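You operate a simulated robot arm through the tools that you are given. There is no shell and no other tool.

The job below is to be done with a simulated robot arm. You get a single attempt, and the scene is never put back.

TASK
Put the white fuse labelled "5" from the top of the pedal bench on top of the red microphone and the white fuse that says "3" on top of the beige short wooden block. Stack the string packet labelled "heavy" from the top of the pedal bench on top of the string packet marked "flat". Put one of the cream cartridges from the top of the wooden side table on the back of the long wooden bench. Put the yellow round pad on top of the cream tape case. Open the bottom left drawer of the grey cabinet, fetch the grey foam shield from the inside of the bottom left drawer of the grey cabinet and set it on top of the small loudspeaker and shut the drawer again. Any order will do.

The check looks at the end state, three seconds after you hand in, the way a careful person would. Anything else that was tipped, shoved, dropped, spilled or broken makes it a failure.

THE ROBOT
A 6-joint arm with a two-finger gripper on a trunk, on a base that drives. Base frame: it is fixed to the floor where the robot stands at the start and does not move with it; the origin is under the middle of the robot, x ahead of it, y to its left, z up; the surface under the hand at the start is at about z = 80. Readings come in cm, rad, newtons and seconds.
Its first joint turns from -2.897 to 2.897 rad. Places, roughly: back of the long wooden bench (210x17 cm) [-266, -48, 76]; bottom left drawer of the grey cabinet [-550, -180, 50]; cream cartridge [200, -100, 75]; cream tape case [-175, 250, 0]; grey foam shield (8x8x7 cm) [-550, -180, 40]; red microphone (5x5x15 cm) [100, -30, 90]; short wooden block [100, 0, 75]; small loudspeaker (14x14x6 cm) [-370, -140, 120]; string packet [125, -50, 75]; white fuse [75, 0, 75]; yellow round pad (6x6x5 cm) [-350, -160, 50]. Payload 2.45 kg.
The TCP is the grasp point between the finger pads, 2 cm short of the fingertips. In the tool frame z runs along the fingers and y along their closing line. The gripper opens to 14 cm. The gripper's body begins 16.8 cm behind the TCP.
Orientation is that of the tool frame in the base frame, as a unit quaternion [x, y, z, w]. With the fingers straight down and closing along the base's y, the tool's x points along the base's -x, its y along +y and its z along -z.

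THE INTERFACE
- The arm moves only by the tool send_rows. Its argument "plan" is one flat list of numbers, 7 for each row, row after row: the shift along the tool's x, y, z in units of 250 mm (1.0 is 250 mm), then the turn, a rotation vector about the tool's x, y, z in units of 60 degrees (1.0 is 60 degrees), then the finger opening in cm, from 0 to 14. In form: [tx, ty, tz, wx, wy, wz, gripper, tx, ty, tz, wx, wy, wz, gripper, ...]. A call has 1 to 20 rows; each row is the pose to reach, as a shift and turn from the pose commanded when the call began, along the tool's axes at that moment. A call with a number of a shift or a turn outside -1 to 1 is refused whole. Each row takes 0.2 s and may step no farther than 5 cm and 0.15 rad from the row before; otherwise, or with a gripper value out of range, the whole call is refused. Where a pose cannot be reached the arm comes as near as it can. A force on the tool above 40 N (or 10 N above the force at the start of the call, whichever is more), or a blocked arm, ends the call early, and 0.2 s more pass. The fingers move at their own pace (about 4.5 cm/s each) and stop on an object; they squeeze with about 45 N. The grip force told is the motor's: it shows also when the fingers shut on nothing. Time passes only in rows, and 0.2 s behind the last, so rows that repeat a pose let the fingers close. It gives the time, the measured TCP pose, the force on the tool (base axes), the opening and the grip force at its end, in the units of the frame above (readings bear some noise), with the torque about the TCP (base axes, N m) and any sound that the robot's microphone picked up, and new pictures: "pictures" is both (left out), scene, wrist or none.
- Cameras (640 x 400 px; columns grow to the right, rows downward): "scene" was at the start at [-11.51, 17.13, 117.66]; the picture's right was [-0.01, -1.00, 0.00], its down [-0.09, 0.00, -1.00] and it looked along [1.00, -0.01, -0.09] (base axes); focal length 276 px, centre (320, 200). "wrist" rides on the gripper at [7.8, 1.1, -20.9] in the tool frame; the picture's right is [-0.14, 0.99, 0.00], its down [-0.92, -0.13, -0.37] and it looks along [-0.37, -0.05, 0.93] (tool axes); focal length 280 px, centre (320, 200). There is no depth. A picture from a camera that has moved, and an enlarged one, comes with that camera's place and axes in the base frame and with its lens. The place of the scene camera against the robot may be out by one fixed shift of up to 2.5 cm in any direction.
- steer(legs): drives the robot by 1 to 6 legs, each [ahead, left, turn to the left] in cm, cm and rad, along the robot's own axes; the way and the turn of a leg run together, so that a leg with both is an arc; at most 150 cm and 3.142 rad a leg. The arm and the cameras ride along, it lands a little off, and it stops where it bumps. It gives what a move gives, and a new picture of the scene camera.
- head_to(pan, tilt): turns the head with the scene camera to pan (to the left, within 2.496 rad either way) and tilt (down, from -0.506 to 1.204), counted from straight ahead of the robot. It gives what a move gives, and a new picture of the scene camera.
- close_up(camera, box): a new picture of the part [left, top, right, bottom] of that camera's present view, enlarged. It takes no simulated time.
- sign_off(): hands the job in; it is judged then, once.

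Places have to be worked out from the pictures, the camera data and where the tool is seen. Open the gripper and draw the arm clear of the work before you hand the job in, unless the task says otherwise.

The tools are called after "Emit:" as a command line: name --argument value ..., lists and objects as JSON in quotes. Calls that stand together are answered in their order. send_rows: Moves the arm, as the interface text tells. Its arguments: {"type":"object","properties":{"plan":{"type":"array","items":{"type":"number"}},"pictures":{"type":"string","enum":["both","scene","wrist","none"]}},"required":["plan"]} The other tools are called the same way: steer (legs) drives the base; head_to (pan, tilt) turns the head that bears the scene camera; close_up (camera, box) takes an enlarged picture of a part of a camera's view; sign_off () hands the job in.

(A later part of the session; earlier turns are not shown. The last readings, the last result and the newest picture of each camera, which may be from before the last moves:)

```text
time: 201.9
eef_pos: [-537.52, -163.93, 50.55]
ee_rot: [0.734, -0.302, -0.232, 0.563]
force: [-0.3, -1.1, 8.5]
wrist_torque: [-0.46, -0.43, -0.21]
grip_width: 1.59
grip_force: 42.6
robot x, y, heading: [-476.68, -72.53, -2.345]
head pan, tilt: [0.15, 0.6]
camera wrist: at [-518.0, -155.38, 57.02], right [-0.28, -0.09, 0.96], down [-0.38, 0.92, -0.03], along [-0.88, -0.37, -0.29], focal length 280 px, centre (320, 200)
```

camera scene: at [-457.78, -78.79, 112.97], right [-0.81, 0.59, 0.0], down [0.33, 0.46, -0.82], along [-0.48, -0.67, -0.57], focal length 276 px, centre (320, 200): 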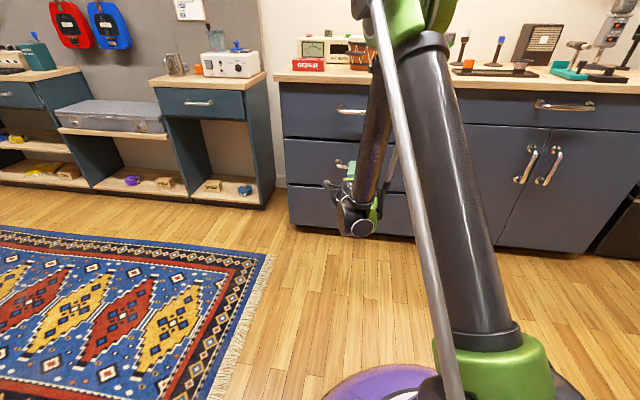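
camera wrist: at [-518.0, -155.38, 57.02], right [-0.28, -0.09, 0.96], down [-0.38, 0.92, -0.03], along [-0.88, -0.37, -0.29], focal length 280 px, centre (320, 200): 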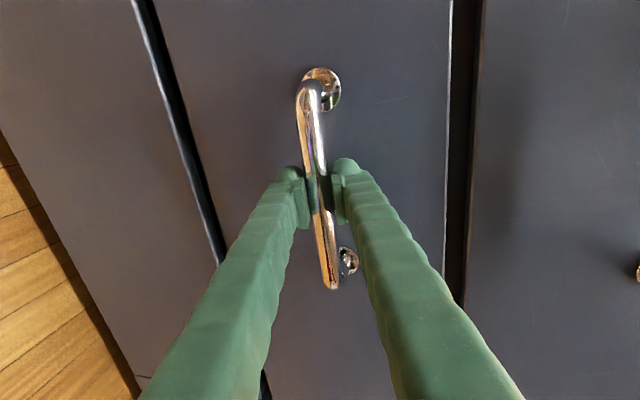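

Gripped at 1.6 cm. I pull back 3 cm horizontally to see whether the drawer comes.

Emit:
send_rows --plan '[0, -0.0105, -0.039, 0, 0, 0, 0.3, 0, -0.021, -0.077, 0, 0, 0, 0.3, 0, -0.031, -0.116, 0, 0, 0, 0.3]' --pictures "wrist"

```text
time: 202.7
eef_pos: [-535.39, -161.87, 50.54]
ee_rot: [0.734, -0.302, -0.231, 0.563]
force: [4.8, -6.0, -9.7]
wrist_torque: [-0.35, -0.46, -0.45]
grip_width: 1.6
grip_force: 42.7
robot x, y, heading: [-476.34, -73.05, -2.349]
head pan, tilt: [0.15, 0.6]
camera wrist: at [-515.91, -153.26, 57.05], right [-0.28, -0.09, 0.96], down [-0.38, 0.92, -0.03], along [-0.88, -0.37, -0.29], focal length 280 px, centre (320, 200)
```

wrist: 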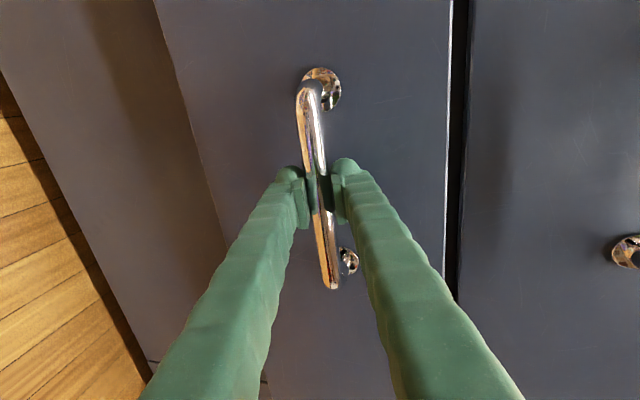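

The drawer slides. I pull it further open by backing the base 24 cm.

Emit:
steer --legs '[[-12, 0, 0]]'

Emit:
steer --legs '[[-12, 0, 0]]'

Emit:
head_to --pan 0.2 --tilt 0.45

```text
time: 203.9
eef_pos: [-527.0, -153.43, 50.5]
ee_rot: [0.734, -0.302, -0.232, 0.563]
force: [24.0, -24.6, -13.3]
wrist_torque: [-0.5, -0.52, 0.09]
grip_width: 1.61
grip_force: 41.5
robot x, y, heading: [-468.42, -63.77, -2.349]
head pan, tilt: [0.15, 0.6]
camera scene: at [-449.44, -70.44, 112.96], right [-0.81, 0.59, 0.0], down [0.33, 0.46, -0.82], along [-0.48, -0.67, -0.57], focal length 276 px, centre (320, 200)
```

scene: 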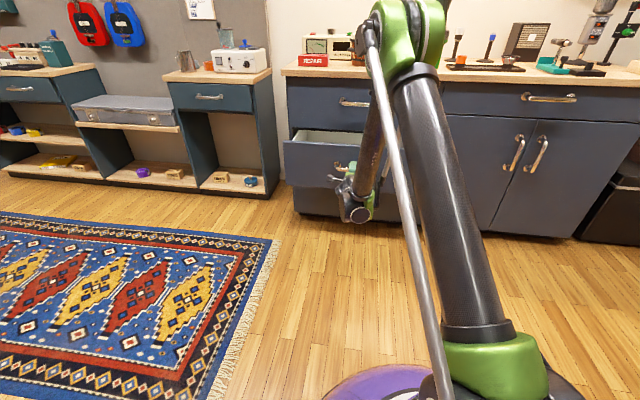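

```text
time: 205.1
eef_pos: [-518.57, -144.79, 50.56]
ee_rot: [0.734, -0.301, -0.232, 0.563]
force: [6.0, -6.9, -14.8]
wrist_torque: [-0.21, -0.3, -0.05]
grip_width: 1.6
grip_force: 41.7
robot x, y, heading: [-460.12, -55.4, -2.35]
head pan, tilt: [0.15, 0.6]
camera scene: at [-441.0, -61.8, 112.97], right [-0.81, 0.59, 0.0], down [0.33, 0.46, -0.82], along [-0.48, -0.67, -0.57], focal length 276 px, centre (320, 200)
```

scene: 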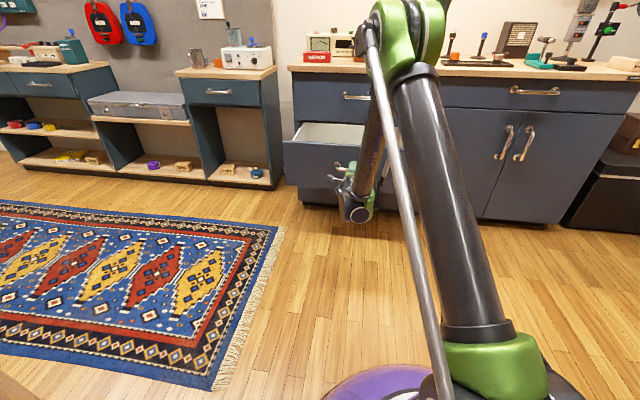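

```text
time: 205.8
eef_pos: [-518.5, -144.9, 50.54]
ee_rot: [0.733, -0.301, -0.232, 0.563]
force: [2.0, -1.0, -12.7]
wrist_torque: [0.11, 0.0, -0.24]
grip_width: 1.6
grip_force: 41.8
robot x, y, heading: [-459.75, -55.22, -2.349]
head pan, tilt: [0.201, 0.45]
camera scene: at [-440.82, -62.33, 114.32], right [-0.84, 0.54, 0.0], down [0.24, 0.37, -0.9], along [-0.49, -0.75, -0.44], focal length 276 px, centre (320, 200)
```

scene: 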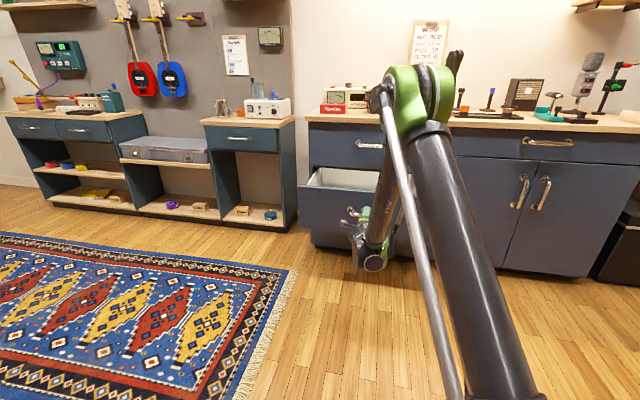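

The drawer is about 27 cm out. I zoom to look inside.

Emit:
close_up --camera "scene" --box '[290, 150, 450, 250]'

```text
4.00 times, centred on (370, 200) of scene
camera zoom: at [-440.82, -62.33, 114.32], right [-0.84, 0.54, 0.0], down [0.24, 0.37, -0.9], along [-0.49, -0.75, -0.44], focal length 1105 px, centre (120, 200)
```

zoom: 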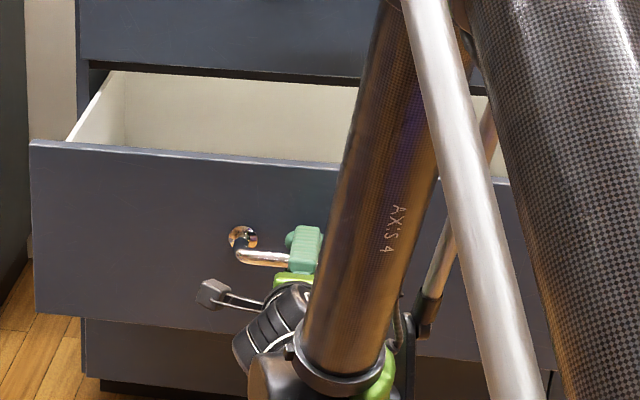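

I release the handle, back the fingers off, then raise the hand while turning it to point down to look into the drawer.

Emit:
send_rows --plan '[0, 0, 0, 0, 0, 0, 3, 0, 0, 0, 0, 0, 0, 5, 0, 0, 0, 0, 0, 0, 6, 0, -0.03, -0.12, 0, 0, 0, 6, 0, -0.06, -0.26, 0, 0, 0, 6, 0, -0.09, -0.4, 0, 0, 0, 6]' --pictures "none"

Emit:
send_rows --plan '[0, 0.18, 0, 0.08, 0, 0, 6, 0, 0.36, -0.02, 0.18, 0, 0, 6, 0, 0.54, -0.04, 0.3, 0, 0, 6, 0, 0.72, -0.06, 0.43, 0, 0, 6, 0, 0.88, -0.08, 0.56, 0, 0, 6, 0, 1.0, -0.1, 0.69, 0, 0, 6]' --pictures "both"

```text
time: 207.2
eef_pos: [-511.82, -138.76, 52.09]
ee_rot: [0.734, -0.302, -0.232, 0.562]
force: [0.5, 0.8, -0.7]
wrist_torque: [0.0, 0.02, 0.0]
grip_width: 6.01
grip_force: 0.0
out of reach, approached as far as the arm can: row 6
robot x, y, heading: [-460.0, -55.61, -2.352]
head pan, tilt: [0.201, 0.45]
```

```text
time: 208.6
eef_pos: [-514.8, -141.73, 77.11]
ee_rot: [0.886, -0.363, -0.11, 0.267]
force: [0.6, 0.8, -0.2]
wrist_torque: [0.0, -0.03, 0.03]
grip_width: 6.0
grip_force: 0.0
robot x, y, heading: [-459.78, -55.6, -2.349]
head pan, tilt: [0.201, 0.45]
camera scene: at [-440.79, -62.27, 114.32], right [-0.84, 0.54, 0.0], down [0.24, 0.37, -0.9], along [-0.49, -0.76, -0.44], focal length 276 px, centre (320, 200)
camera wrist: at [-501.86, -139.65, 95.15], right [-0.68, -0.49, 0.55], down [-0.44, 0.87, 0.24], along [-0.59, -0.08, -0.8], focal length 280 px, centre (320, 200)
```

scene: 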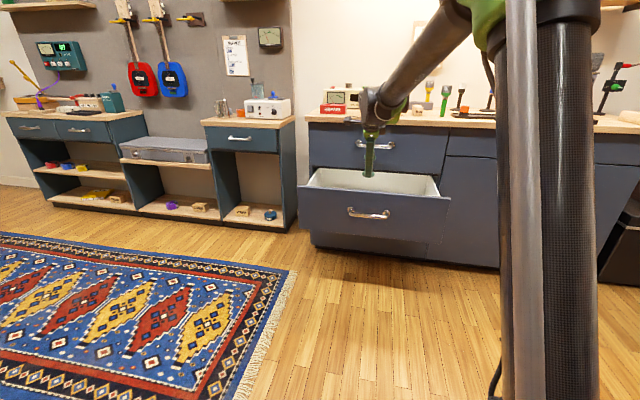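
wrist: 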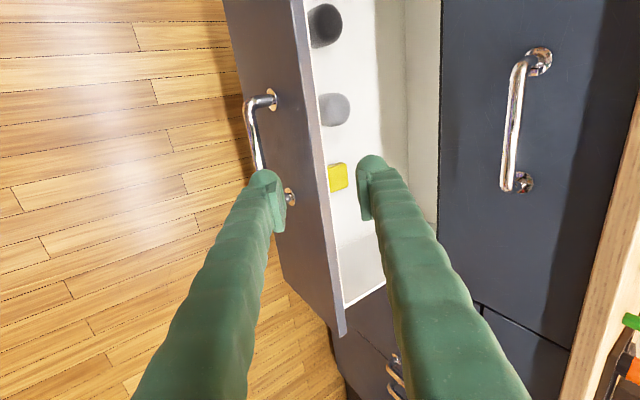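

The drawer holds foam shields: a darker one, a grey one and a yellow one. I zoom in to tell which is grey.

Emit:
close_up --camera "wrist" --box '[280, 0, 480, 200]'

```text
2.00 times, centred on (380, 100) of wrist
camera zoom: at [-501.86, -139.65, 95.15], right [-0.68, -0.49, 0.55], down [-0.44, 0.87, 0.24], along [-0.59, -0.08, -0.8], focal length 561 px, centre (200, 400)
```

zoom: 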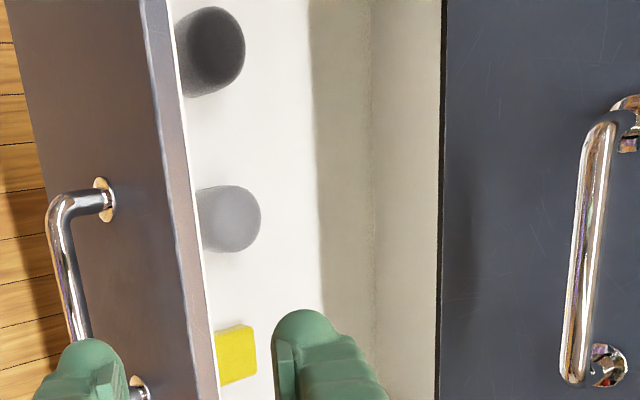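

The lighter one is the grey shield, lying next to the drawer front. I pull the hand back up to vertical, then move the base closer.

Emit:
send_rows --plan '[0, -0.015, -0.15, 0.09, 0, 0, 6, 0, -0.03, -0.31, 0.19, 0, 0, 6, 0, -0.05, -0.47, 0.29, 0, 0, 6, 0, -0.065, -0.63, 0.39, 0, 0, 6, 0, -0.08, -0.79, 0.48, 0, 0, 6, 0, -0.1, -0.93, 0.56, 0, 0, 6]' --pictures "none"

Emit:
steer --legs '[[20, 5, 0]]'

Emit:
close_up --camera "wrist" --box '[0, 0, 640, 400]'

```text
time: 210.0
eef_pos: [-504.35, -131.04, 95.02]
ee_rot: [0.925, -0.381, 0.0, 0.0]
force: [0.0, -0.1, 0.3]
wrist_torque: [0.01, 0.01, -0.01]
grip_width: 6.0
grip_force: 0.1
robot x, y, heading: [-460.05, -55.69, -2.349]
head pan, tilt: [0.201, 0.45]
```

```text
time: 211.7
eef_pos: [-515.27, -149.3, 95.0]
ee_rot: [0.925, -0.381, 0.0, 0.001]
force: [-0.2, -0.7, 0.7]
wrist_torque: [0.03, -0.02, 0.02]
grip_width: 6.05
grip_force: 0.2
robot x, y, heading: [-470.72, -73.81, -2.345]
head pan, tilt: [0.201, 0.45]
camera scene: at [-451.67, -80.48, 114.32], right [-0.84, 0.54, 0.0], down [0.24, 0.37, -0.9], along [-0.49, -0.76, -0.44], focal length 276 px, centre (320, 200)
```

scene: 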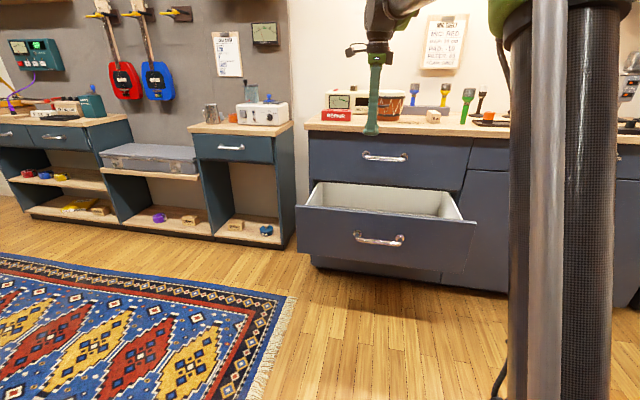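

```text
1.00 times, centred on (320, 200) of wrist (not enlarged: the box is as wide or as high as the picture)
camera zoom: at [-510.55, -155.58, 115.98], right [-0.79, -0.61, 0.0], down [-0.56, 0.74, 0.37], along [-0.22, 0.29, -0.93], focal length 280 px, centre (320, 200)
```

zoom: 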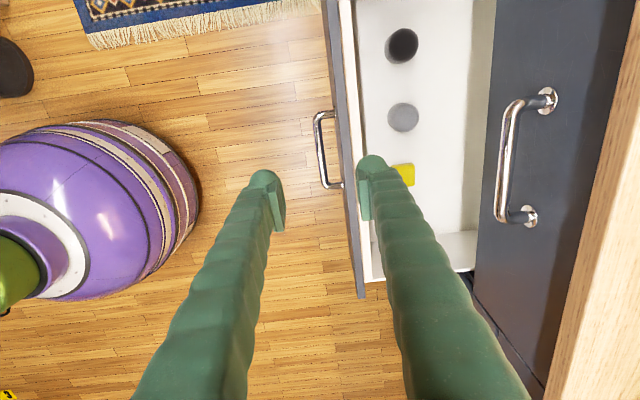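

The grey shield is at about (-531.6,-163.6), top near z 43. I turn the hand back 90° so the fingers close sideways and the camera faces me.

Emit:
send_rows --plan '[0, 0, 0, 0, 0, -0.14, 8, 0, 0, 0, 0, 0, -0.28, 8, 0, 0, 0, 0, 0, -0.42, 10, 0, 0, 0, 0, 0, -0.56, 11, 0, 0, 0, 0, 0, -0.7, 11, 0, 0, 0, 0, 0, -0.75, 11]' --pictures "none"

Emit:
send_rows --plan '[0, 0, 0, 0, 0, -0.14, 11, 0, 0, 0, 0, 0, -0.28, 11, 0, 0, 0, 0, 0, -0.42, 11, 0, 0, 0, 0, 0, -0.56, 11, 0, 0, 0, 0, 0, -0.7, 11, 0, 0, 0, 0, 0, -0.75, 11]' --pictures "wrist"

```text
time: 213.1
eef_pos: [-515.26, -149.31, 95.05]
ee_rot: [1.0, 0.004, 0.0, 0.0]
force: [0.2, 0.2, 0.3]
wrist_torque: [0.0, -0.04, 0.02]
grip_width: 10.98
grip_force: 0.1
robot x, y, heading: [-470.73, -73.69, -2.35]
head pan, tilt: [0.201, 0.45]
```

```text
time: 214.5
eef_pos: [-515.29, -149.24, 95.01]
ee_rot: [0.923, 0.386, -0.001, 0.0]
force: [-0.9, -0.4, -0.4]
wrist_torque: [-0.02, 0.03, 0.0]
grip_width: 11.02
grip_force: 0.0
robot x, y, heading: [-470.62, -73.68, -2.346]
head pan, tilt: [0.201, 0.45]
camera wrist: at [-509.13, -144.5, 115.93], right [0.61, -0.79, 0.0], down [-0.74, -0.57, 0.37], along [-0.29, -0.23, -0.93], focal length 280 px, centre (320, 200)
```

wrist: 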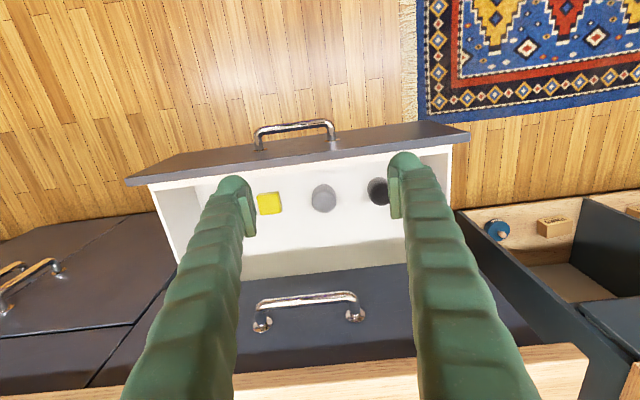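

Clear view: the grey shield is 21 cm ahead and below, the top drawer's handle just beyond it. I approach with a slight tilt, fingers open 11 cm.

Emit:
send_rows --plan '[-0.1, -0.01, 0.12, 0, -0.02, 0, 11, -0.2, -0.02, 0.24, 0, -0.04, 0, 11, -0.3, -0.03, 0.36, 0, -0.06, 0, 11, -0.4, -0.04, 0.48, 0, -0.08, 0, 11, -0.5, -0.05, 0.6, 0, -0.1, 0, 11, -0.6, -0.06, 0.7, 0, -0.1, 0, 11, -0.68, -0.066, 0.8, 0, -0.1, 0, 11]' --pictures "both"

```text
time: 216.1
eef_pos: [-528.53, -160.28, 75.18]
ee_rot: [0.921, 0.385, -0.049, 0.02]
force: [0.7, 0.2, 0.6]
wrist_torque: [-0.03, 0.01, -0.02]
grip_width: 11.01
grip_force: 0.2
robot x, y, heading: [-470.67, -73.95, -2.348]
head pan, tilt: [0.201, 0.45]
camera scene: at [-451.66, -80.46, 114.32], right [-0.84, 0.54, 0.0], down [0.24, 0.37, -0.9], along [-0.49, -0.76, -0.44], focal length 276 px, centre (320, 200)
camera wrist: at [-520.87, -154.03, 95.08], right [0.61, -0.79, 0.01], down [-0.71, -0.53, 0.46], along [-0.36, -0.29, -0.89], focal length 280 px, centre (320, 200)
```

scene: 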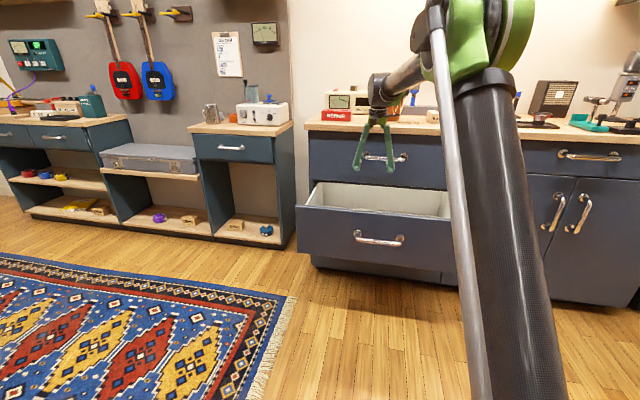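
wrist: 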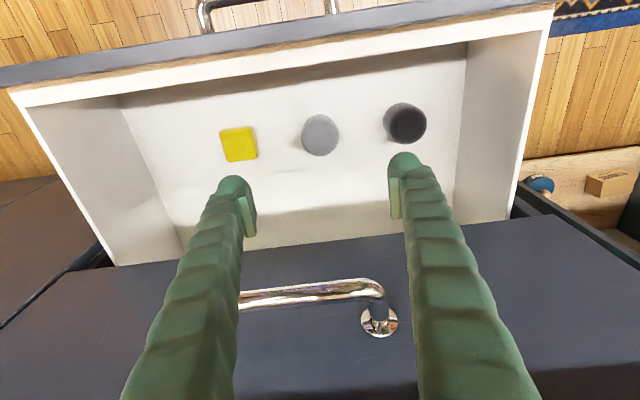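

The shield lies right on the tool axis. I descend along it, stopping a few cm short to check.

Emit:
send_rows --plan '[0, 0.01, 0.18, 0, 0, 0, 11, 0, 0.01, 0.36, 0, 0, 0, 11, 0, 0.01, 0.54, 0, 0, 0, 11, 0, 0.01, 0.72, 0, 0, 0, 11, 0, 0.01, 0.9, 0, 0, 0, 11, 0, 0.01, 1.0, 0, 0, 0, 11]' --pictures "both"

Emit:
close_up --camera "scene" --box '[280, 120, 480, 260]'

```text
time: 217.5
eef_pos: [-530.2, -162.54, 50.28]
ee_rot: [0.922, 0.385, -0.048, 0.021]
force: [-0.7, 0.4, 0.1]
wrist_torque: [0.03, 0.03, -0.01]
grip_width: 10.99
grip_force: 0.1
robot x, y, heading: [-470.79, -73.81, -2.344]
head pan, tilt: [0.201, 0.45]
camera scene: at [-451.67, -80.48, 114.32], right [-0.84, 0.54, 0.0], down [0.24, 0.37, -0.9], along [-0.49, -0.76, -0.44], focal length 276 px, centre (320, 200)
camera wrist: at [-522.53, -156.2, 70.23], right [0.61, -0.79, 0.01], down [-0.71, -0.53, 0.46], along [-0.36, -0.29, -0.89], focal length 280 px, centre (320, 200)
```

scene: 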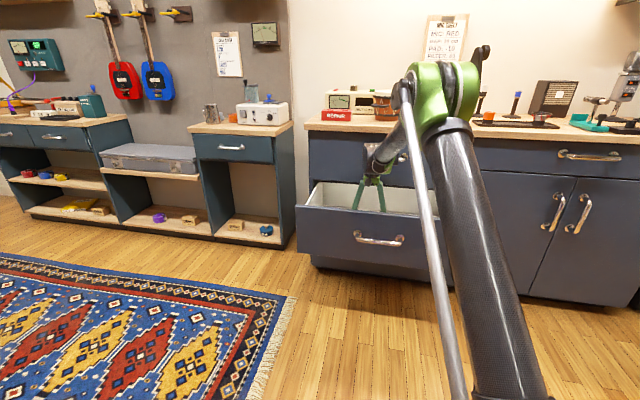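
wrist: 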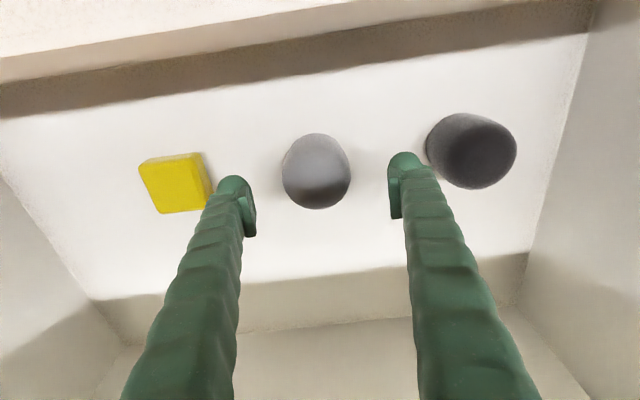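

```text
2.86 times, centred on (380, 190) of scene
camera zoom: at [-451.67, -80.48, 114.32], right [-0.84, 0.54, 0.0], down [0.24, 0.37, -0.9], along [-0.49, -0.76, -0.44], focal length 789 px, centre (149, 229)
```

zoom: 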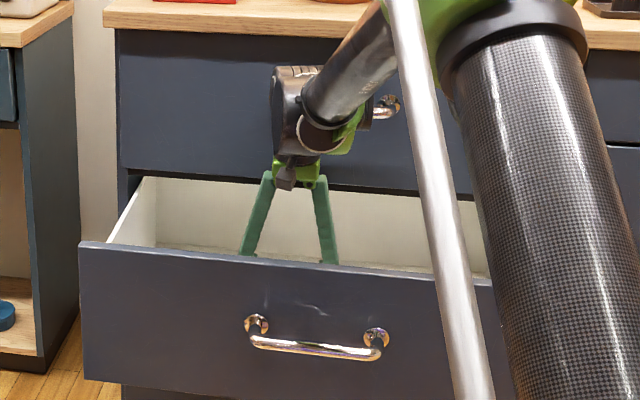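

Aligned within half a cm. I lower another 9 cm slowly around the shield.

Emit:
send_rows --plan '[-0.005, -0.012, 0.1, 0, 0, 0, 10, -0.006, -0.016, 0.2, 0, 0, 0, 10, -0.006, -0.016, 0.28, 0, 0, 0, 10, -0.006, -0.016, 0.33, 0, 0, 0, 10, -0.006, -0.016, 0.36, 0, 0, 0, 10]' --pictures "both"

```text
time: 218.7
eef_pos: [-531.21, -162.75, 41.33]
ee_rot: [0.922, 0.385, -0.049, 0.02]
force: [-0.3, -0.5, -0.2]
wrist_torque: [0.03, 0.01, -0.01]
grip_width: 9.99
grip_force: 0.0
robot x, y, heading: [-470.89, -73.78, -2.348]
head pan, tilt: [0.201, 0.45]
camera scene: at [-451.68, -80.48, 114.32], right [-0.84, 0.54, 0.0], down [0.24, 0.37, -0.9], along [-0.49, -0.76, -0.44], focal length 276 px, centre (320, 200)
camera wrist: at [-523.49, -156.54, 61.31], right [0.61, -0.79, 0.01], down [-0.71, -0.53, 0.46], along [-0.36, -0.29, -0.89], focal length 280 px, centre (320, 200)
```

scene: 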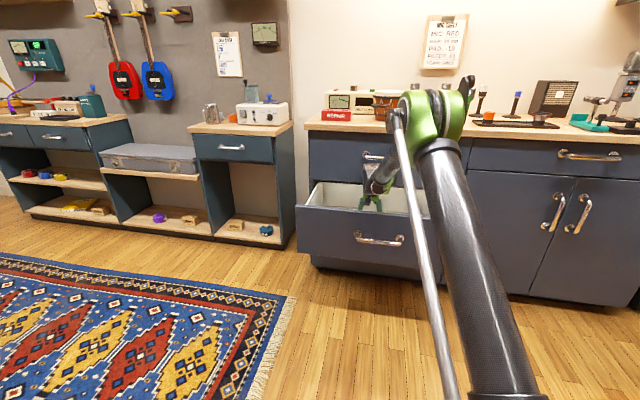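
wrist: 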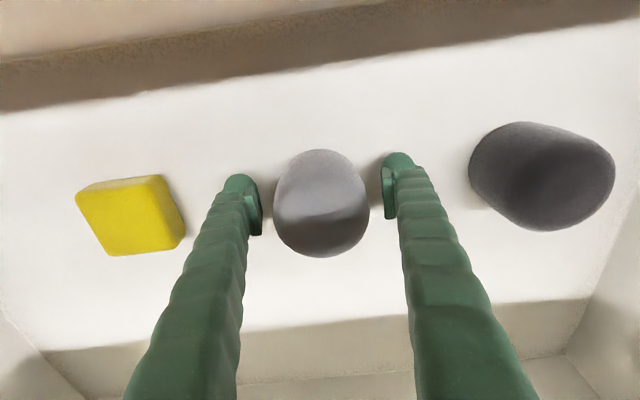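

The fingers straddle the grey shield. I go 0.8 cm lower and close.

Emit:
send_rows --plan '[0, 0, 0.016, 0, 0, 0, 10, 0, 0, 0.032, 0, 0, 0, 10, 0, 0, 0.032, 0, 0, 0, 7, 0, 0, 0.032, 0, 0, 0, 5, 0, 0, 0.032, 0, 0, 0, 5, 0, 0, 0.032, 0, 0, 0, 5]' --pictures "wrist"

```text
time: 219.6
eef_pos: [-531.34, -162.6, 41.01]
ee_rot: [0.922, 0.384, -0.05, 0.021]
force: [-1.1, -0.2, 30.2]
wrist_torque: [0.26, -0.15, -0.04]
grip_width: 7.6
grip_force: 17.6
robot x, y, heading: [-470.69, -73.7, -2.346]
head pan, tilt: [0.201, 0.45]
stopped in row 4: the force on the tool passed its limit at 54 N (the readings are from after the stop); the commanded pose is now the measured one
camera wrist: at [-523.61, -156.53, 60.88], right [0.61, -0.79, 0.01], down [-0.71, -0.53, 0.47], along [-0.36, -0.29, -0.89], focal length 280 px, centre (320, 200)
```

wrist: 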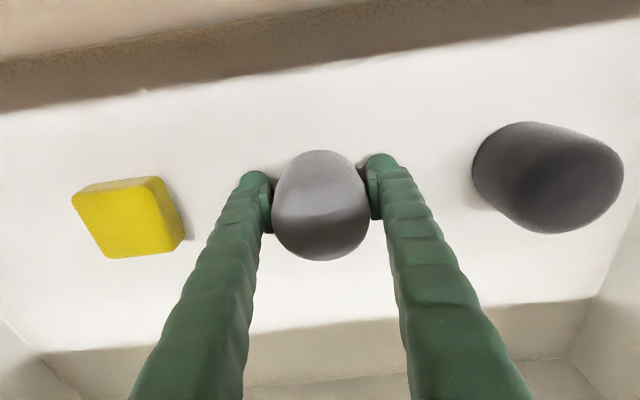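

The fingertips touched the drawer floor. I raise 4 mm and finish closing.

Emit:
send_rows --plan '[0, 0, -0.016, 0, 0, 0, 7.6, 0, 0, -0.02, 0, 0, 0, 5, 0, 0, -0.02, 0, 0, 0, 5, 0, 0, -0.02, 0, 0, 0, 5, 0, 0, -0.02, 0, 0, 0, 5]' --pictures "wrist"

```text
time: 220.8
eef_pos: [-531.19, -162.57, 41.12]
ee_rot: [0.922, 0.385, -0.049, 0.021]
force: [-0.3, -0.8, -0.3]
wrist_torque: [-0.01, -0.01, -0.03]
grip_width: 7.14
grip_force: 45.1
robot x, y, heading: [-470.48, -73.9, -2.347]
head pan, tilt: [0.201, 0.45]
camera wrist: at [-523.5, -156.46, 61.1], right [0.61, -0.79, 0.01], down [-0.71, -0.53, 0.46], along [-0.36, -0.29, -0.89], focal length 280 px, centre (320, 200)
```

wrist: 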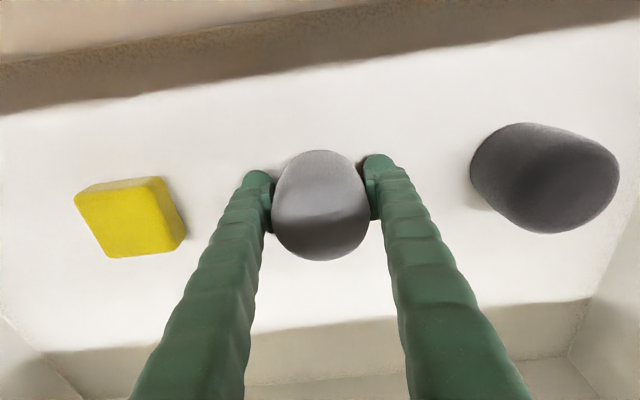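

Grey shield held (7.1 cm, 45 N). I lift it straight back out along the tool axis.

Emit:
send_rows --plan '[0, 0, -0.1, 0, 0, 0, 5, 0, 0, -0.24, 0, 0, 0, 5, 0, 0, -0.4, 0, 0, 0, 5, 0, 0, -0.56, 0, 0, 0, 5, 0, 0, -0.72, 0, 0, 0, 5, 0, 0, -0.88, 0, 0, 0, 5, 0, 0, -1.0, 0, 0, 0, 5]' --pictures "none"

Emit:
send_rows --plan '[0.03, 0, -0.14, 0, 0, 0, 5, 0.08, 0, -0.3, 0, 0, 0, 5, 0.18, 0, -0.46, 0, 0, 0, 5, 0.3, 0, -0.6, 0, 0.02, 0, 5, 0.44, 0, -0.72, 0, 0.04, 0, 5, 0.58, 0, -0.84, 0, 0.06, 0, 5, 0.72, 0, -0.94, 0, 0.08, 0, 5, 0.86, 0, -1.0, 0, 0.1, 0, 5]' --pictures "both"

```text
time: 222.4
eef_pos: [-529.64, -160.87, 65.89]
ee_rot: [0.921, 0.385, -0.05, 0.021]
force: [0.5, -0.1, 0.3]
wrist_torque: [0.01, -0.02, 0.03]
grip_width: 7.13
grip_force: 45.2
robot x, y, heading: [-470.65, -73.72, -2.351]
head pan, tilt: [0.201, 0.45]
```

```text
time: 224.2
eef_pos: [-512.42, -143.86, 88.65]
ee_rot: [0.923, 0.385, -0.001, -0.001]
force: [-0.2, -0.4, 0.5]
wrist_torque: [0.04, -0.04, -0.03]
grip_width: 7.15
grip_force: 45.1
robot x, y, heading: [-470.78, -73.4, -2.345]
head pan, tilt: [0.201, 0.45]
camera scene: at [-451.68, -80.49, 114.32], right [-0.84, 0.54, 0.0], down [0.24, 0.37, -0.9], along [-0.49, -0.75, -0.44], focal length 276 px, centre (320, 200)
camera wrist: at [-506.24, -139.19, 109.46], right [0.61, -0.79, 0.0], down [-0.74, -0.56, 0.37], along [-0.29, -0.22, -0.93], focal length 280 px, centre (320, 200)
```

scene: 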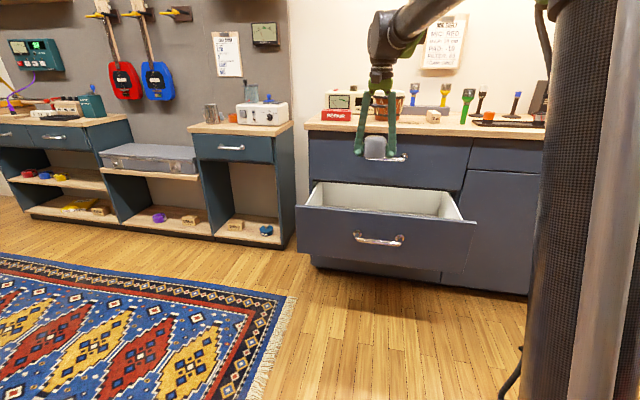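
wrist: 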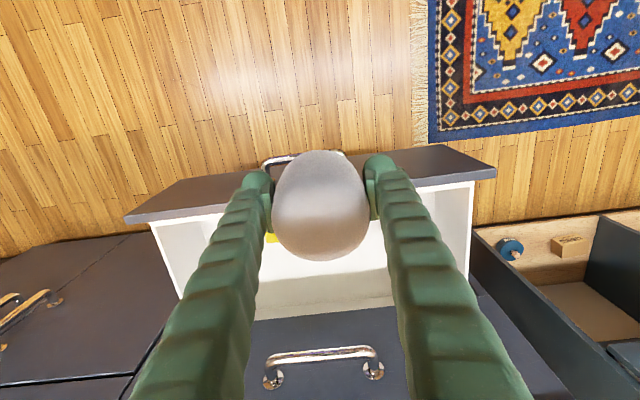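

The shield is out. I raise and fold the arm, then look left at the bookshelf for the loudspeaker and yellow pad.

Emit:
send_rows --plan '[0.12, 0, -0.14, 0, 0, 0, 5, 0.26, 0, -0.28, 0, 0, 0, 5, 0.4, 0, -0.42, 0, 0, 0, 5, 0.54, 0, -0.56, 0, 0, 0, 5, 0.68, 0, -0.7, 0, 0, 0, 5, 0.82, 0, -0.84, 0, 0, 0, 5, 0.96, 0, -0.98, 0, 0, 0, 5]' --pictures "none"

Emit:
head_to --pan 1.6 --tilt 0.25

Emit:
close_up --camera "scene" --box '[100, 20, 340, 400]'

```text
time: 225.8
eef_pos: [-495.85, -126.57, 112.95]
ee_rot: [0.923, 0.386, -0.001, 0.001]
force: [0.3, -1.4, -0.7]
wrist_torque: [0.08, 0.0, 0.01]
grip_width: 7.14
grip_force: 45.1
robot x, y, heading: [-470.66, -73.81, -2.346]
head pan, tilt: [0.201, 0.45]
```

```text
time: 227.3
eef_pos: [-495.94, -126.58, 112.87]
ee_rot: [0.923, 0.385, -0.001, -0.001]
force: [-0.6, -0.6, -0.7]
wrist_torque: [0.02, -0.02, -0.02]
grip_width: 7.13
grip_force: 44.8
robot x, y, heading: [-470.93, -73.51, -2.348]
head pan, tilt: [1.6, 0.25]
camera scene: at [-439.81, -79.1, 116.19], right [-0.68, -0.73, 0.0], down [-0.18, 0.17, -0.97], along [0.71, -0.66, -0.25], focal length 276 px, centre (320, 200)
```

scene: 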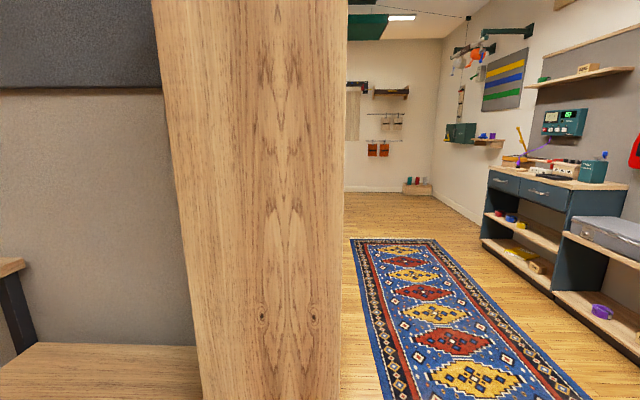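

```text
1.05 times, centred on (220, 210) of scene (not enlarged: the box is as wide or as high as the picture)
camera zoom: at [-439.81, -79.1, 116.19], right [-0.68, -0.73, 0.0], down [-0.18, 0.17, -0.97], along [0.71, -0.66, -0.25], focal length 291 px, centre (425, 190)
```

zoom: 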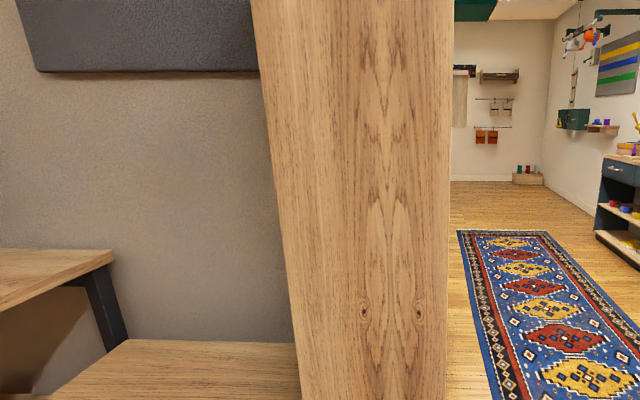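

The bookshelf at the partition's end (front at about b0 -369) must hold the loudspeaker. I tuck the arm and drive around to stand in front of it.

Emit:
send_rows --plan '[0.12, 0, -0.08, 0, 0, 0, 5, 0.24, 0, -0.16, 0, 0, 0, 5, 0.36, 0, -0.24, 0, 0, 0, 5, 0.48, 0, -0.3, 0, 0, 0, 5]' --pictures "none"

Emit:
steer --legs '[[36, 0, 0], [0, 106, 0], [22, 0, 0]]'

Emit:
head_to --pan 2.4 --tilt 0.25

```text
time: 228.3
eef_pos: [-486.76, -118.01, 120.73]
ee_rot: [0.923, 0.385, -0.002, 0.0]
force: [-0.1, 0.0, -0.1]
wrist_torque: [0.06, 0.0, 0.0]
grip_width: 7.13
grip_force: 44.9
robot x, y, heading: [-470.75, -73.89, -2.347]
head pan, tilt: [1.6, 0.25]
```

```text
time: 237.1
eef_pos: [-449.19, -234.04, 120.63]
ee_rot: [0.918, 0.397, -0.002, 0.0]
force: [0.0, 0.4, -0.8]
wrist_torque: [0.01, 0.01, -0.03]
grip_width: 7.14
grip_force: 45.0
robot x, y, heading: [-433.97, -189.5, -2.321]
head pan, tilt: [1.6, 0.25]
camera scene: at [-403.17, -194.01, 116.19], right [-0.66, -0.75, 0.0], down [-0.19, 0.16, -0.97], along [0.73, -0.64, -0.25], focal length 276 px, centre (320, 200)
```

scene: 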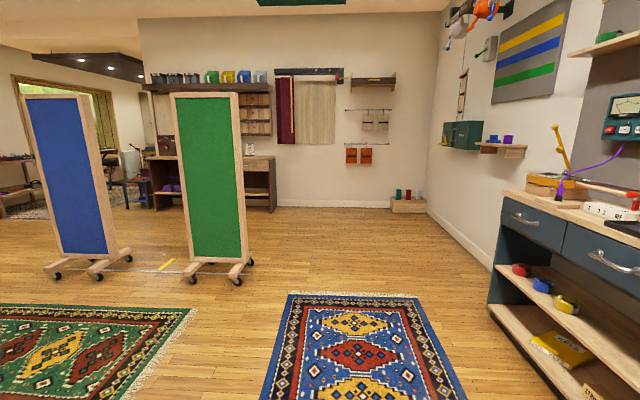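

```text
time: 238.2
eef_pos: [-449.13, -234.03, 120.75]
ee_rot: [0.918, 0.397, -0.001, 0.001]
force: [0.1, -0.5, -0.8]
wrist_torque: [-0.02, 0.01, 0.03]
grip_width: 7.14
grip_force: 45.4
robot x, y, heading: [-434.23, -189.48, -2.324]
head pan, tilt: [2.4, 0.25]
camera scene: at [-400.86, -187.13, 116.19], right [0.08, -1.0, 0.0], down [-0.25, -0.02, -0.97], along [0.97, 0.07, -0.25], focal length 276 px, centre (320, 200)
```

scene: 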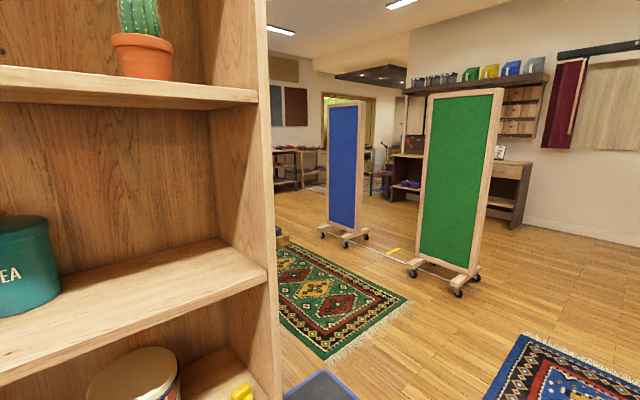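

I turn around to face the bookshelf.

Emit:
steer --legs '[[0, 0, 3.107]]'

Emit:
head_to --pan -0.3 --tilt 0.25

Emit:
head_to --pan -0.3 --tilt -0.2

```text
time: 246.0
eef_pos: [-420.51, -144.34, 120.63]
ee_rot: [-0.409, 0.913, 0.0, 0.001]
force: [0.1, -0.1, -0.2]
wrist_torque: [-0.01, -0.01, 0.02]
grip_width: 7.17
grip_force: 45.3
robot x, y, heading: [-434.4, -189.09, 0.844]
head pan, tilt: [2.4, 0.25]
camera scene: at [-470.92, -193.28, 116.19], right [-0.1, 0.99, 0.0], down [0.25, 0.03, -0.97], along [-0.96, -0.1, -0.25], focal length 276 px, centre (320, 200)
```

scene: 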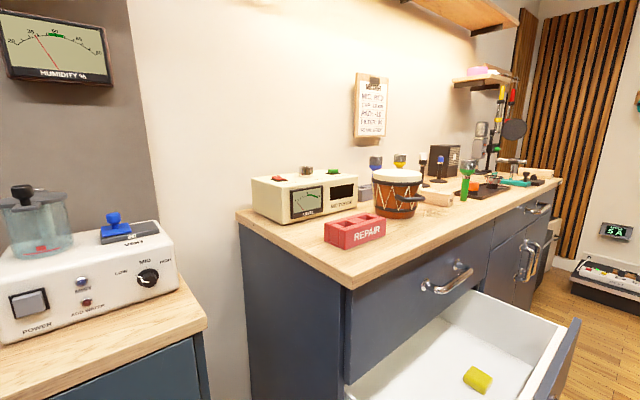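

```text
time: 248.4
eef_pos: [-420.43, -144.28, 120.68]
ee_rot: [-0.408, 0.913, 0.0, 0.001]
force: [0.0, -0.7, 0.5]
wrist_torque: [-0.02, 0.01, 0.01]
grip_width: 7.13
grip_force: 45.0
robot x, y, heading: [-433.94, -189.32, 0.848]
head pan, tilt: [-0.3, 0.25]
camera scene: at [-453.65, -187.47, 116.19], right [0.52, -0.85, 0.0], down [-0.21, -0.13, -0.97], along [0.83, 0.5, -0.25], focal length 276 px, centre (320, 200)
```

scene: 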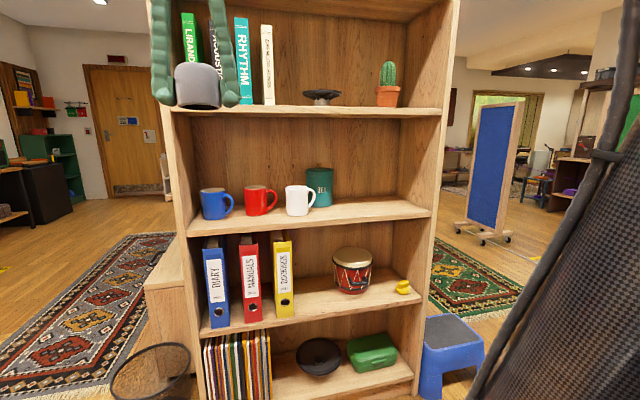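

```text
time: 249.3
eef_pos: [-420.47, -144.31, 120.66]
ee_rot: [-0.409, 0.913, 0.0, 0.001]
force: [0.3, 0.0, -0.7]
wrist_torque: [0.01, 0.0, -0.02]
grip_width: 7.12
grip_force: 45.3
robot x, y, heading: [-434.31, -189.33, 0.842]
head pan, tilt: [-0.3, -0.201]
camera scene: at [-454.51, -188.0, 120.22], right [0.52, -0.86, 0.0], down [0.17, 0.1, -0.98], along [0.84, 0.51, 0.2], focal length 276 px, centre (320, 200)
```

scene: 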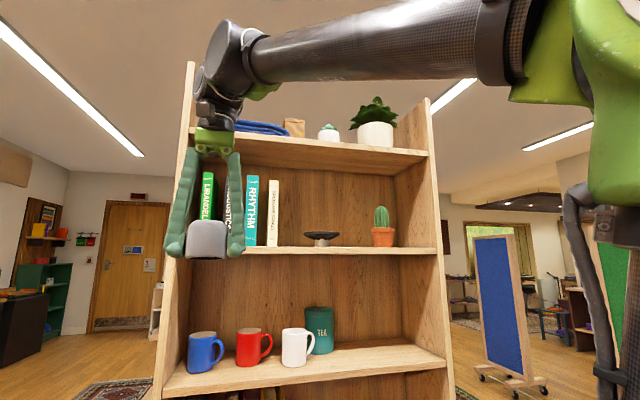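

I see a black low object on the z≈115 shelf and a small yellow thing on the z≈50 shelf. I zoom on both.

Emit:
head_to --pan -0.3 --tilt 0.25

Emit:
close_up --camera "scene" --box '[280, 50, 440, 150]'

Emit:
close_up --camera "scene" --box '[310, 230, 470, 330]'

Emit:
close_up --camera "scene" --box '[240, 310, 480, 400]'

```text
time: 250.2
eef_pos: [-420.36, -144.25, 120.61]
ee_rot: [-0.409, 0.912, 0.001, 0.001]
force: [0.5, 0.0, -0.3]
wrist_torque: [-0.01, 0.0, 0.0]
grip_width: 7.18
grip_force: 45.3
robot x, y, heading: [-434.02, -189.12, 0.844]
head pan, tilt: [-0.3, 0.25]
camera scene: at [-453.65, -187.47, 116.19], right [0.52, -0.86, 0.0], down [-0.21, -0.13, -0.97], along [0.83, 0.5, -0.25], focal length 276 px, centre (320, 200)
```

scene: 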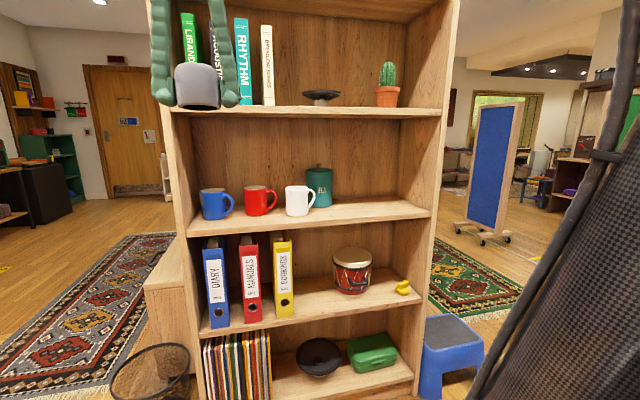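

```text
4.00 times, centred on (360, 100) of scene
camera zoom: at [-453.65, -187.47, 116.19], right [0.52, -0.86, 0.0], down [-0.21, -0.13, -0.97], along [0.83, 0.5, -0.25], focal length 1105 px, centre (160, 600)
```

zoom: 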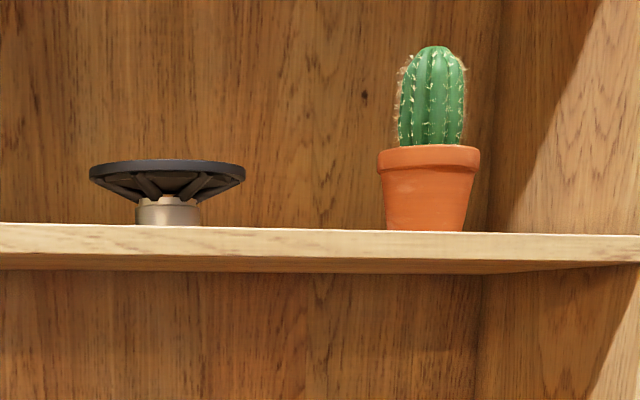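

```text
4.00 times, centred on (390, 280) of scene
camera zoom: at [-453.65, -187.47, 116.19], right [0.52, -0.86, 0.0], down [-0.21, -0.13, -0.97], along [0.83, 0.5, -0.25], focal length 1105 px, centre (40, -120)
```

zoom: 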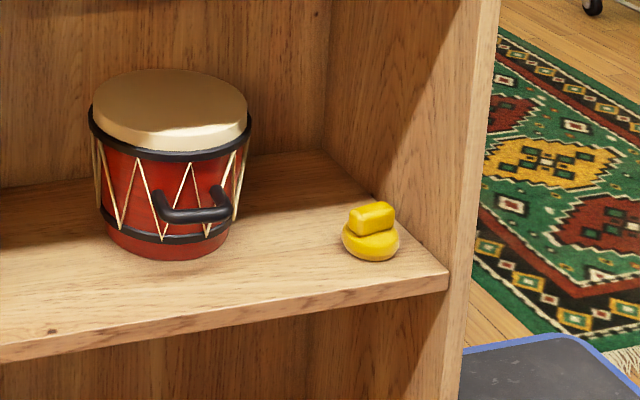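

```text
2.67 times, centred on (360, 355) of scene
camera zoom: at [-453.65, -187.47, 116.19], right [0.52, -0.86, 0.0], down [-0.21, -0.13, -0.97], along [0.83, 0.5, -0.25], focal length 737 px, centre (213, -213)
```

zoom: 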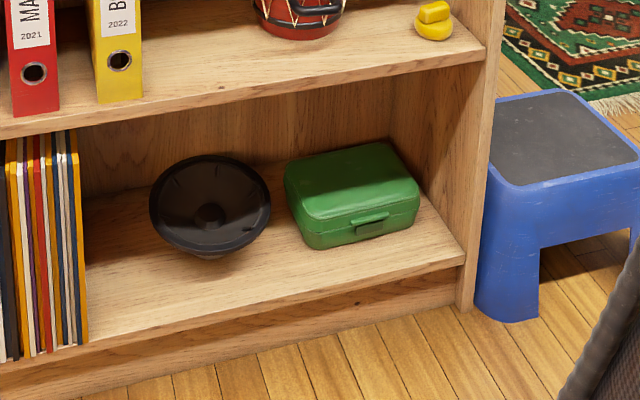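

The "small loudspeaker" is a driver lying cone-up on the shelf with another shelf about 32 cm above, so the hand must enter nearly level. I'll set the shield upright on the blue stool first and regrip it from the side; I look at the stool.

Emit:
head_to --pan -0.75 --tilt 0.6

Emit:
head_to --pan -0.3 --tilt 0.7

```text
time: 251.1
eef_pos: [-420.56, -144.27, 120.77]
ee_rot: [-0.409, 0.913, 0.0, 0.0]
force: [0.5, -0.1, -0.7]
wrist_torque: [-0.01, -0.03, 0.0]
grip_width: 7.12
grip_force: 45.4
robot x, y, heading: [-434.32, -189.5, 0.847]
head pan, tilt: [-0.75, 0.6]
camera scene: at [-452.83, -191.47, 112.97], right [0.1, -1.0, 0.0], down [-0.56, -0.05, -0.83], along [0.82, 0.08, -0.56], focal length 276 px, centre (320, 200)
```

scene: 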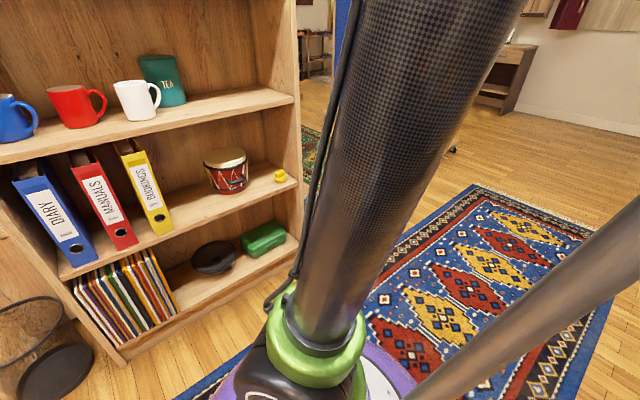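

```text
time: 252.0
eef_pos: [-420.43, -144.35, 120.59]
ee_rot: [-0.408, 0.913, 0.001, 0.0]
force: [0.9, 0.6, -0.1]
wrist_torque: [-0.01, 0.02, 0.01]
grip_width: 7.13
grip_force: 44.5
robot x, y, heading: [-434.28, -189.66, 0.845]
head pan, tilt: [-0.3, 0.7]
camera scene: at [-454.36, -187.92, 112.1], right [0.52, -0.86, 0.0], down [-0.55, -0.33, -0.77], along [0.65, 0.4, -0.64], focal length 276 px, centre (320, 200)
```

scene: 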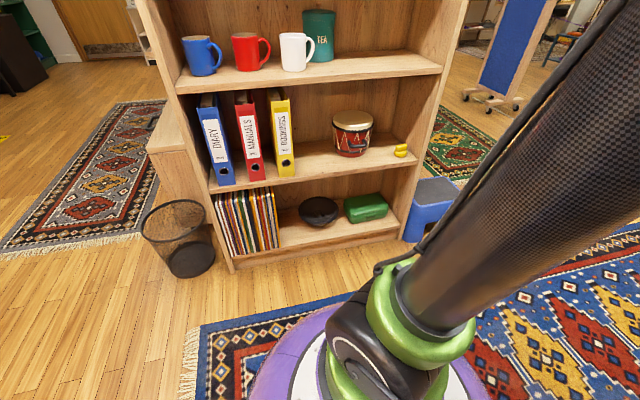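

I shift right to stand in front of the stool and square up.

Emit:
steer --legs '[[0, 0, -0.06], [0, -58, 0]]'

Emit:
send_rows --plan '[-0.12, -0.12, 0.04, 0, 0, 0, 5, -0.24, -0.24, 0.08, 0, 0, 0, 5, -0.36, -0.36, 0.12, 0, 0, 0, 5, -0.48, -0.48, 0.16, 0, 0, 0, 5, -0.6, -0.6, 0.2, 0, 0, 0, 5]' --pictures "wrist"

```text
time: 255.7
eef_pos: [-376.45, -186.69, 120.62]
ee_rot: [-0.376, 0.927, 0.001, 0.001]
force: [-0.7, 0.4, 0.6]
wrist_torque: [0.03, -0.01, -0.02]
grip_width: 7.15
grip_force: 45.0
robot x, y, heading: [-393.59, -230.75, 0.777]
head pan, tilt: [-0.3, 0.7]
camera scene: at [-413.27, -227.95, 112.1], right [0.46, -0.89, 0.0], down [-0.57, -0.29, -0.76], along [0.68, 0.35, -0.64], focal length 276 px, centre (320, 200)
```

scene: 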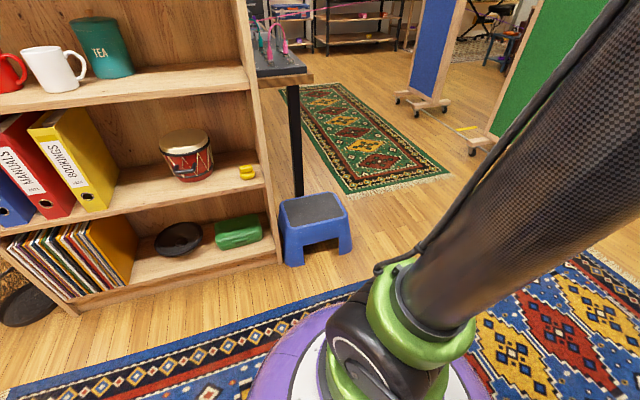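

```text
time: 256.9
eef_pos: [-355.0, -187.12, 115.95]
ee_rot: [-0.377, 0.926, 0.001, 0.001]
force: [0.1, -0.9, -0.8]
wrist_torque: [0.02, -0.06, -0.01]
grip_width: 7.16
grip_force: 45.0
robot x, y, heading: [-393.22, -230.97, 0.771]
head pan, tilt: [-0.3, 0.7]
camera wrist: at [-361.5, -191.82, 136.94], right [-0.59, 0.81, 0.0], down [0.75, 0.55, 0.37], along [0.3, 0.22, -0.93], focal length 280 px, centre (320, 200)
```

wrist: 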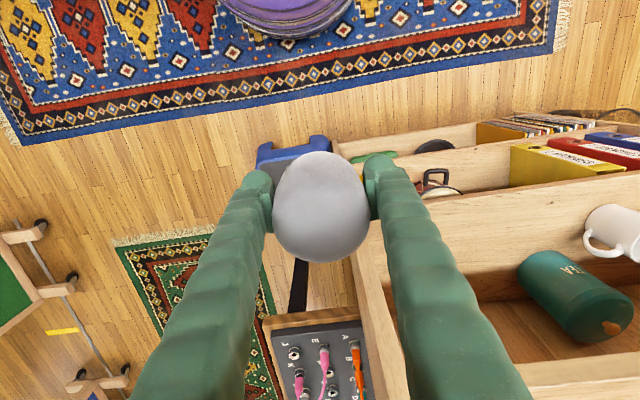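

The stool is ahead-right, top at about z 24, centred near a0 -105, b0 -359. I move over it and begin lowering.

Emit:
send_rows --plan '[0, -0.15, 0, 0, 0, 0, 5, 0, -0.3, 0.06, 0, 0, 0, 5, -0.06, -0.42, 0.16, 0, 0, 0, 5, -0.14, -0.52, 0.28, 0, 0, 0, 5, -0.24, -0.55, 0.42, 0, 0, 0, 5, -0.36, -0.55, 0.56, 0, 0, 0, 5, -0.48, -0.55, 0.7, 0, 0, 0, 5, -0.6, -0.55, 0.84, 0, 0, 0, 5, -0.72, -0.55, 0.98, 0, 0, 0, 5]' --pictures "both"

```text
time: 258.9
eef_pos: [-332.49, -183.98, 91.17]
ee_rot: [-0.375, 0.927, 0.0, 0.0]
force: [-0.2, -0.3, -0.1]
wrist_torque: [0.0, -0.04, -0.01]
grip_width: 7.15
grip_force: 44.9
robot x, y, heading: [-393.3, -230.47, 0.769]
head pan, tilt: [-0.3, 0.7]
camera scene: at [-413.28, -227.96, 112.1], right [0.46, -0.89, 0.0], down [-0.57, -0.29, -0.76], along [0.68, 0.35, -0.64], focal length 276 px, centre (320, 200)
camera wrist: at [-339.04, -188.68, 112.06], right [-0.59, 0.81, 0.0], down [0.75, 0.55, 0.37], along [0.3, 0.22, -0.93], focal length 280 px, centre (320, 200)
```

scene: 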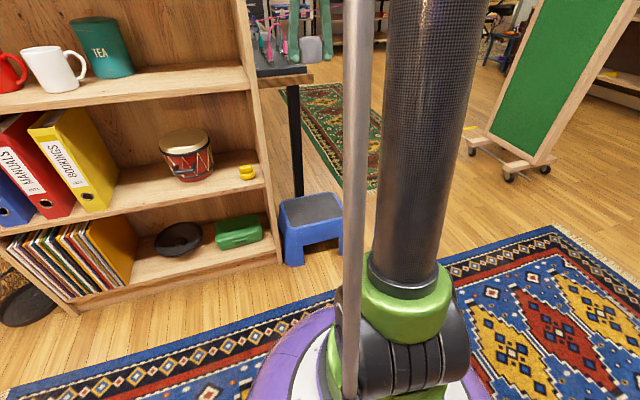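
wrist: 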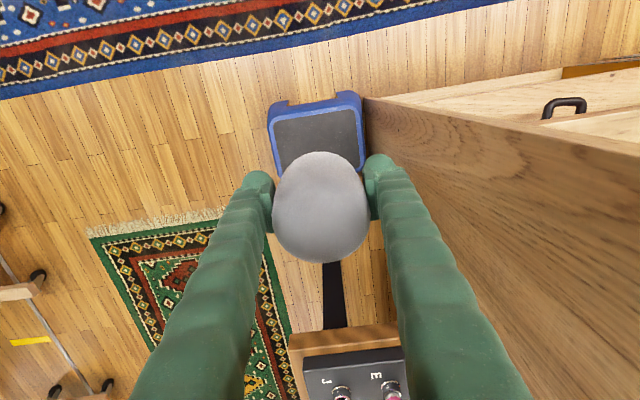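

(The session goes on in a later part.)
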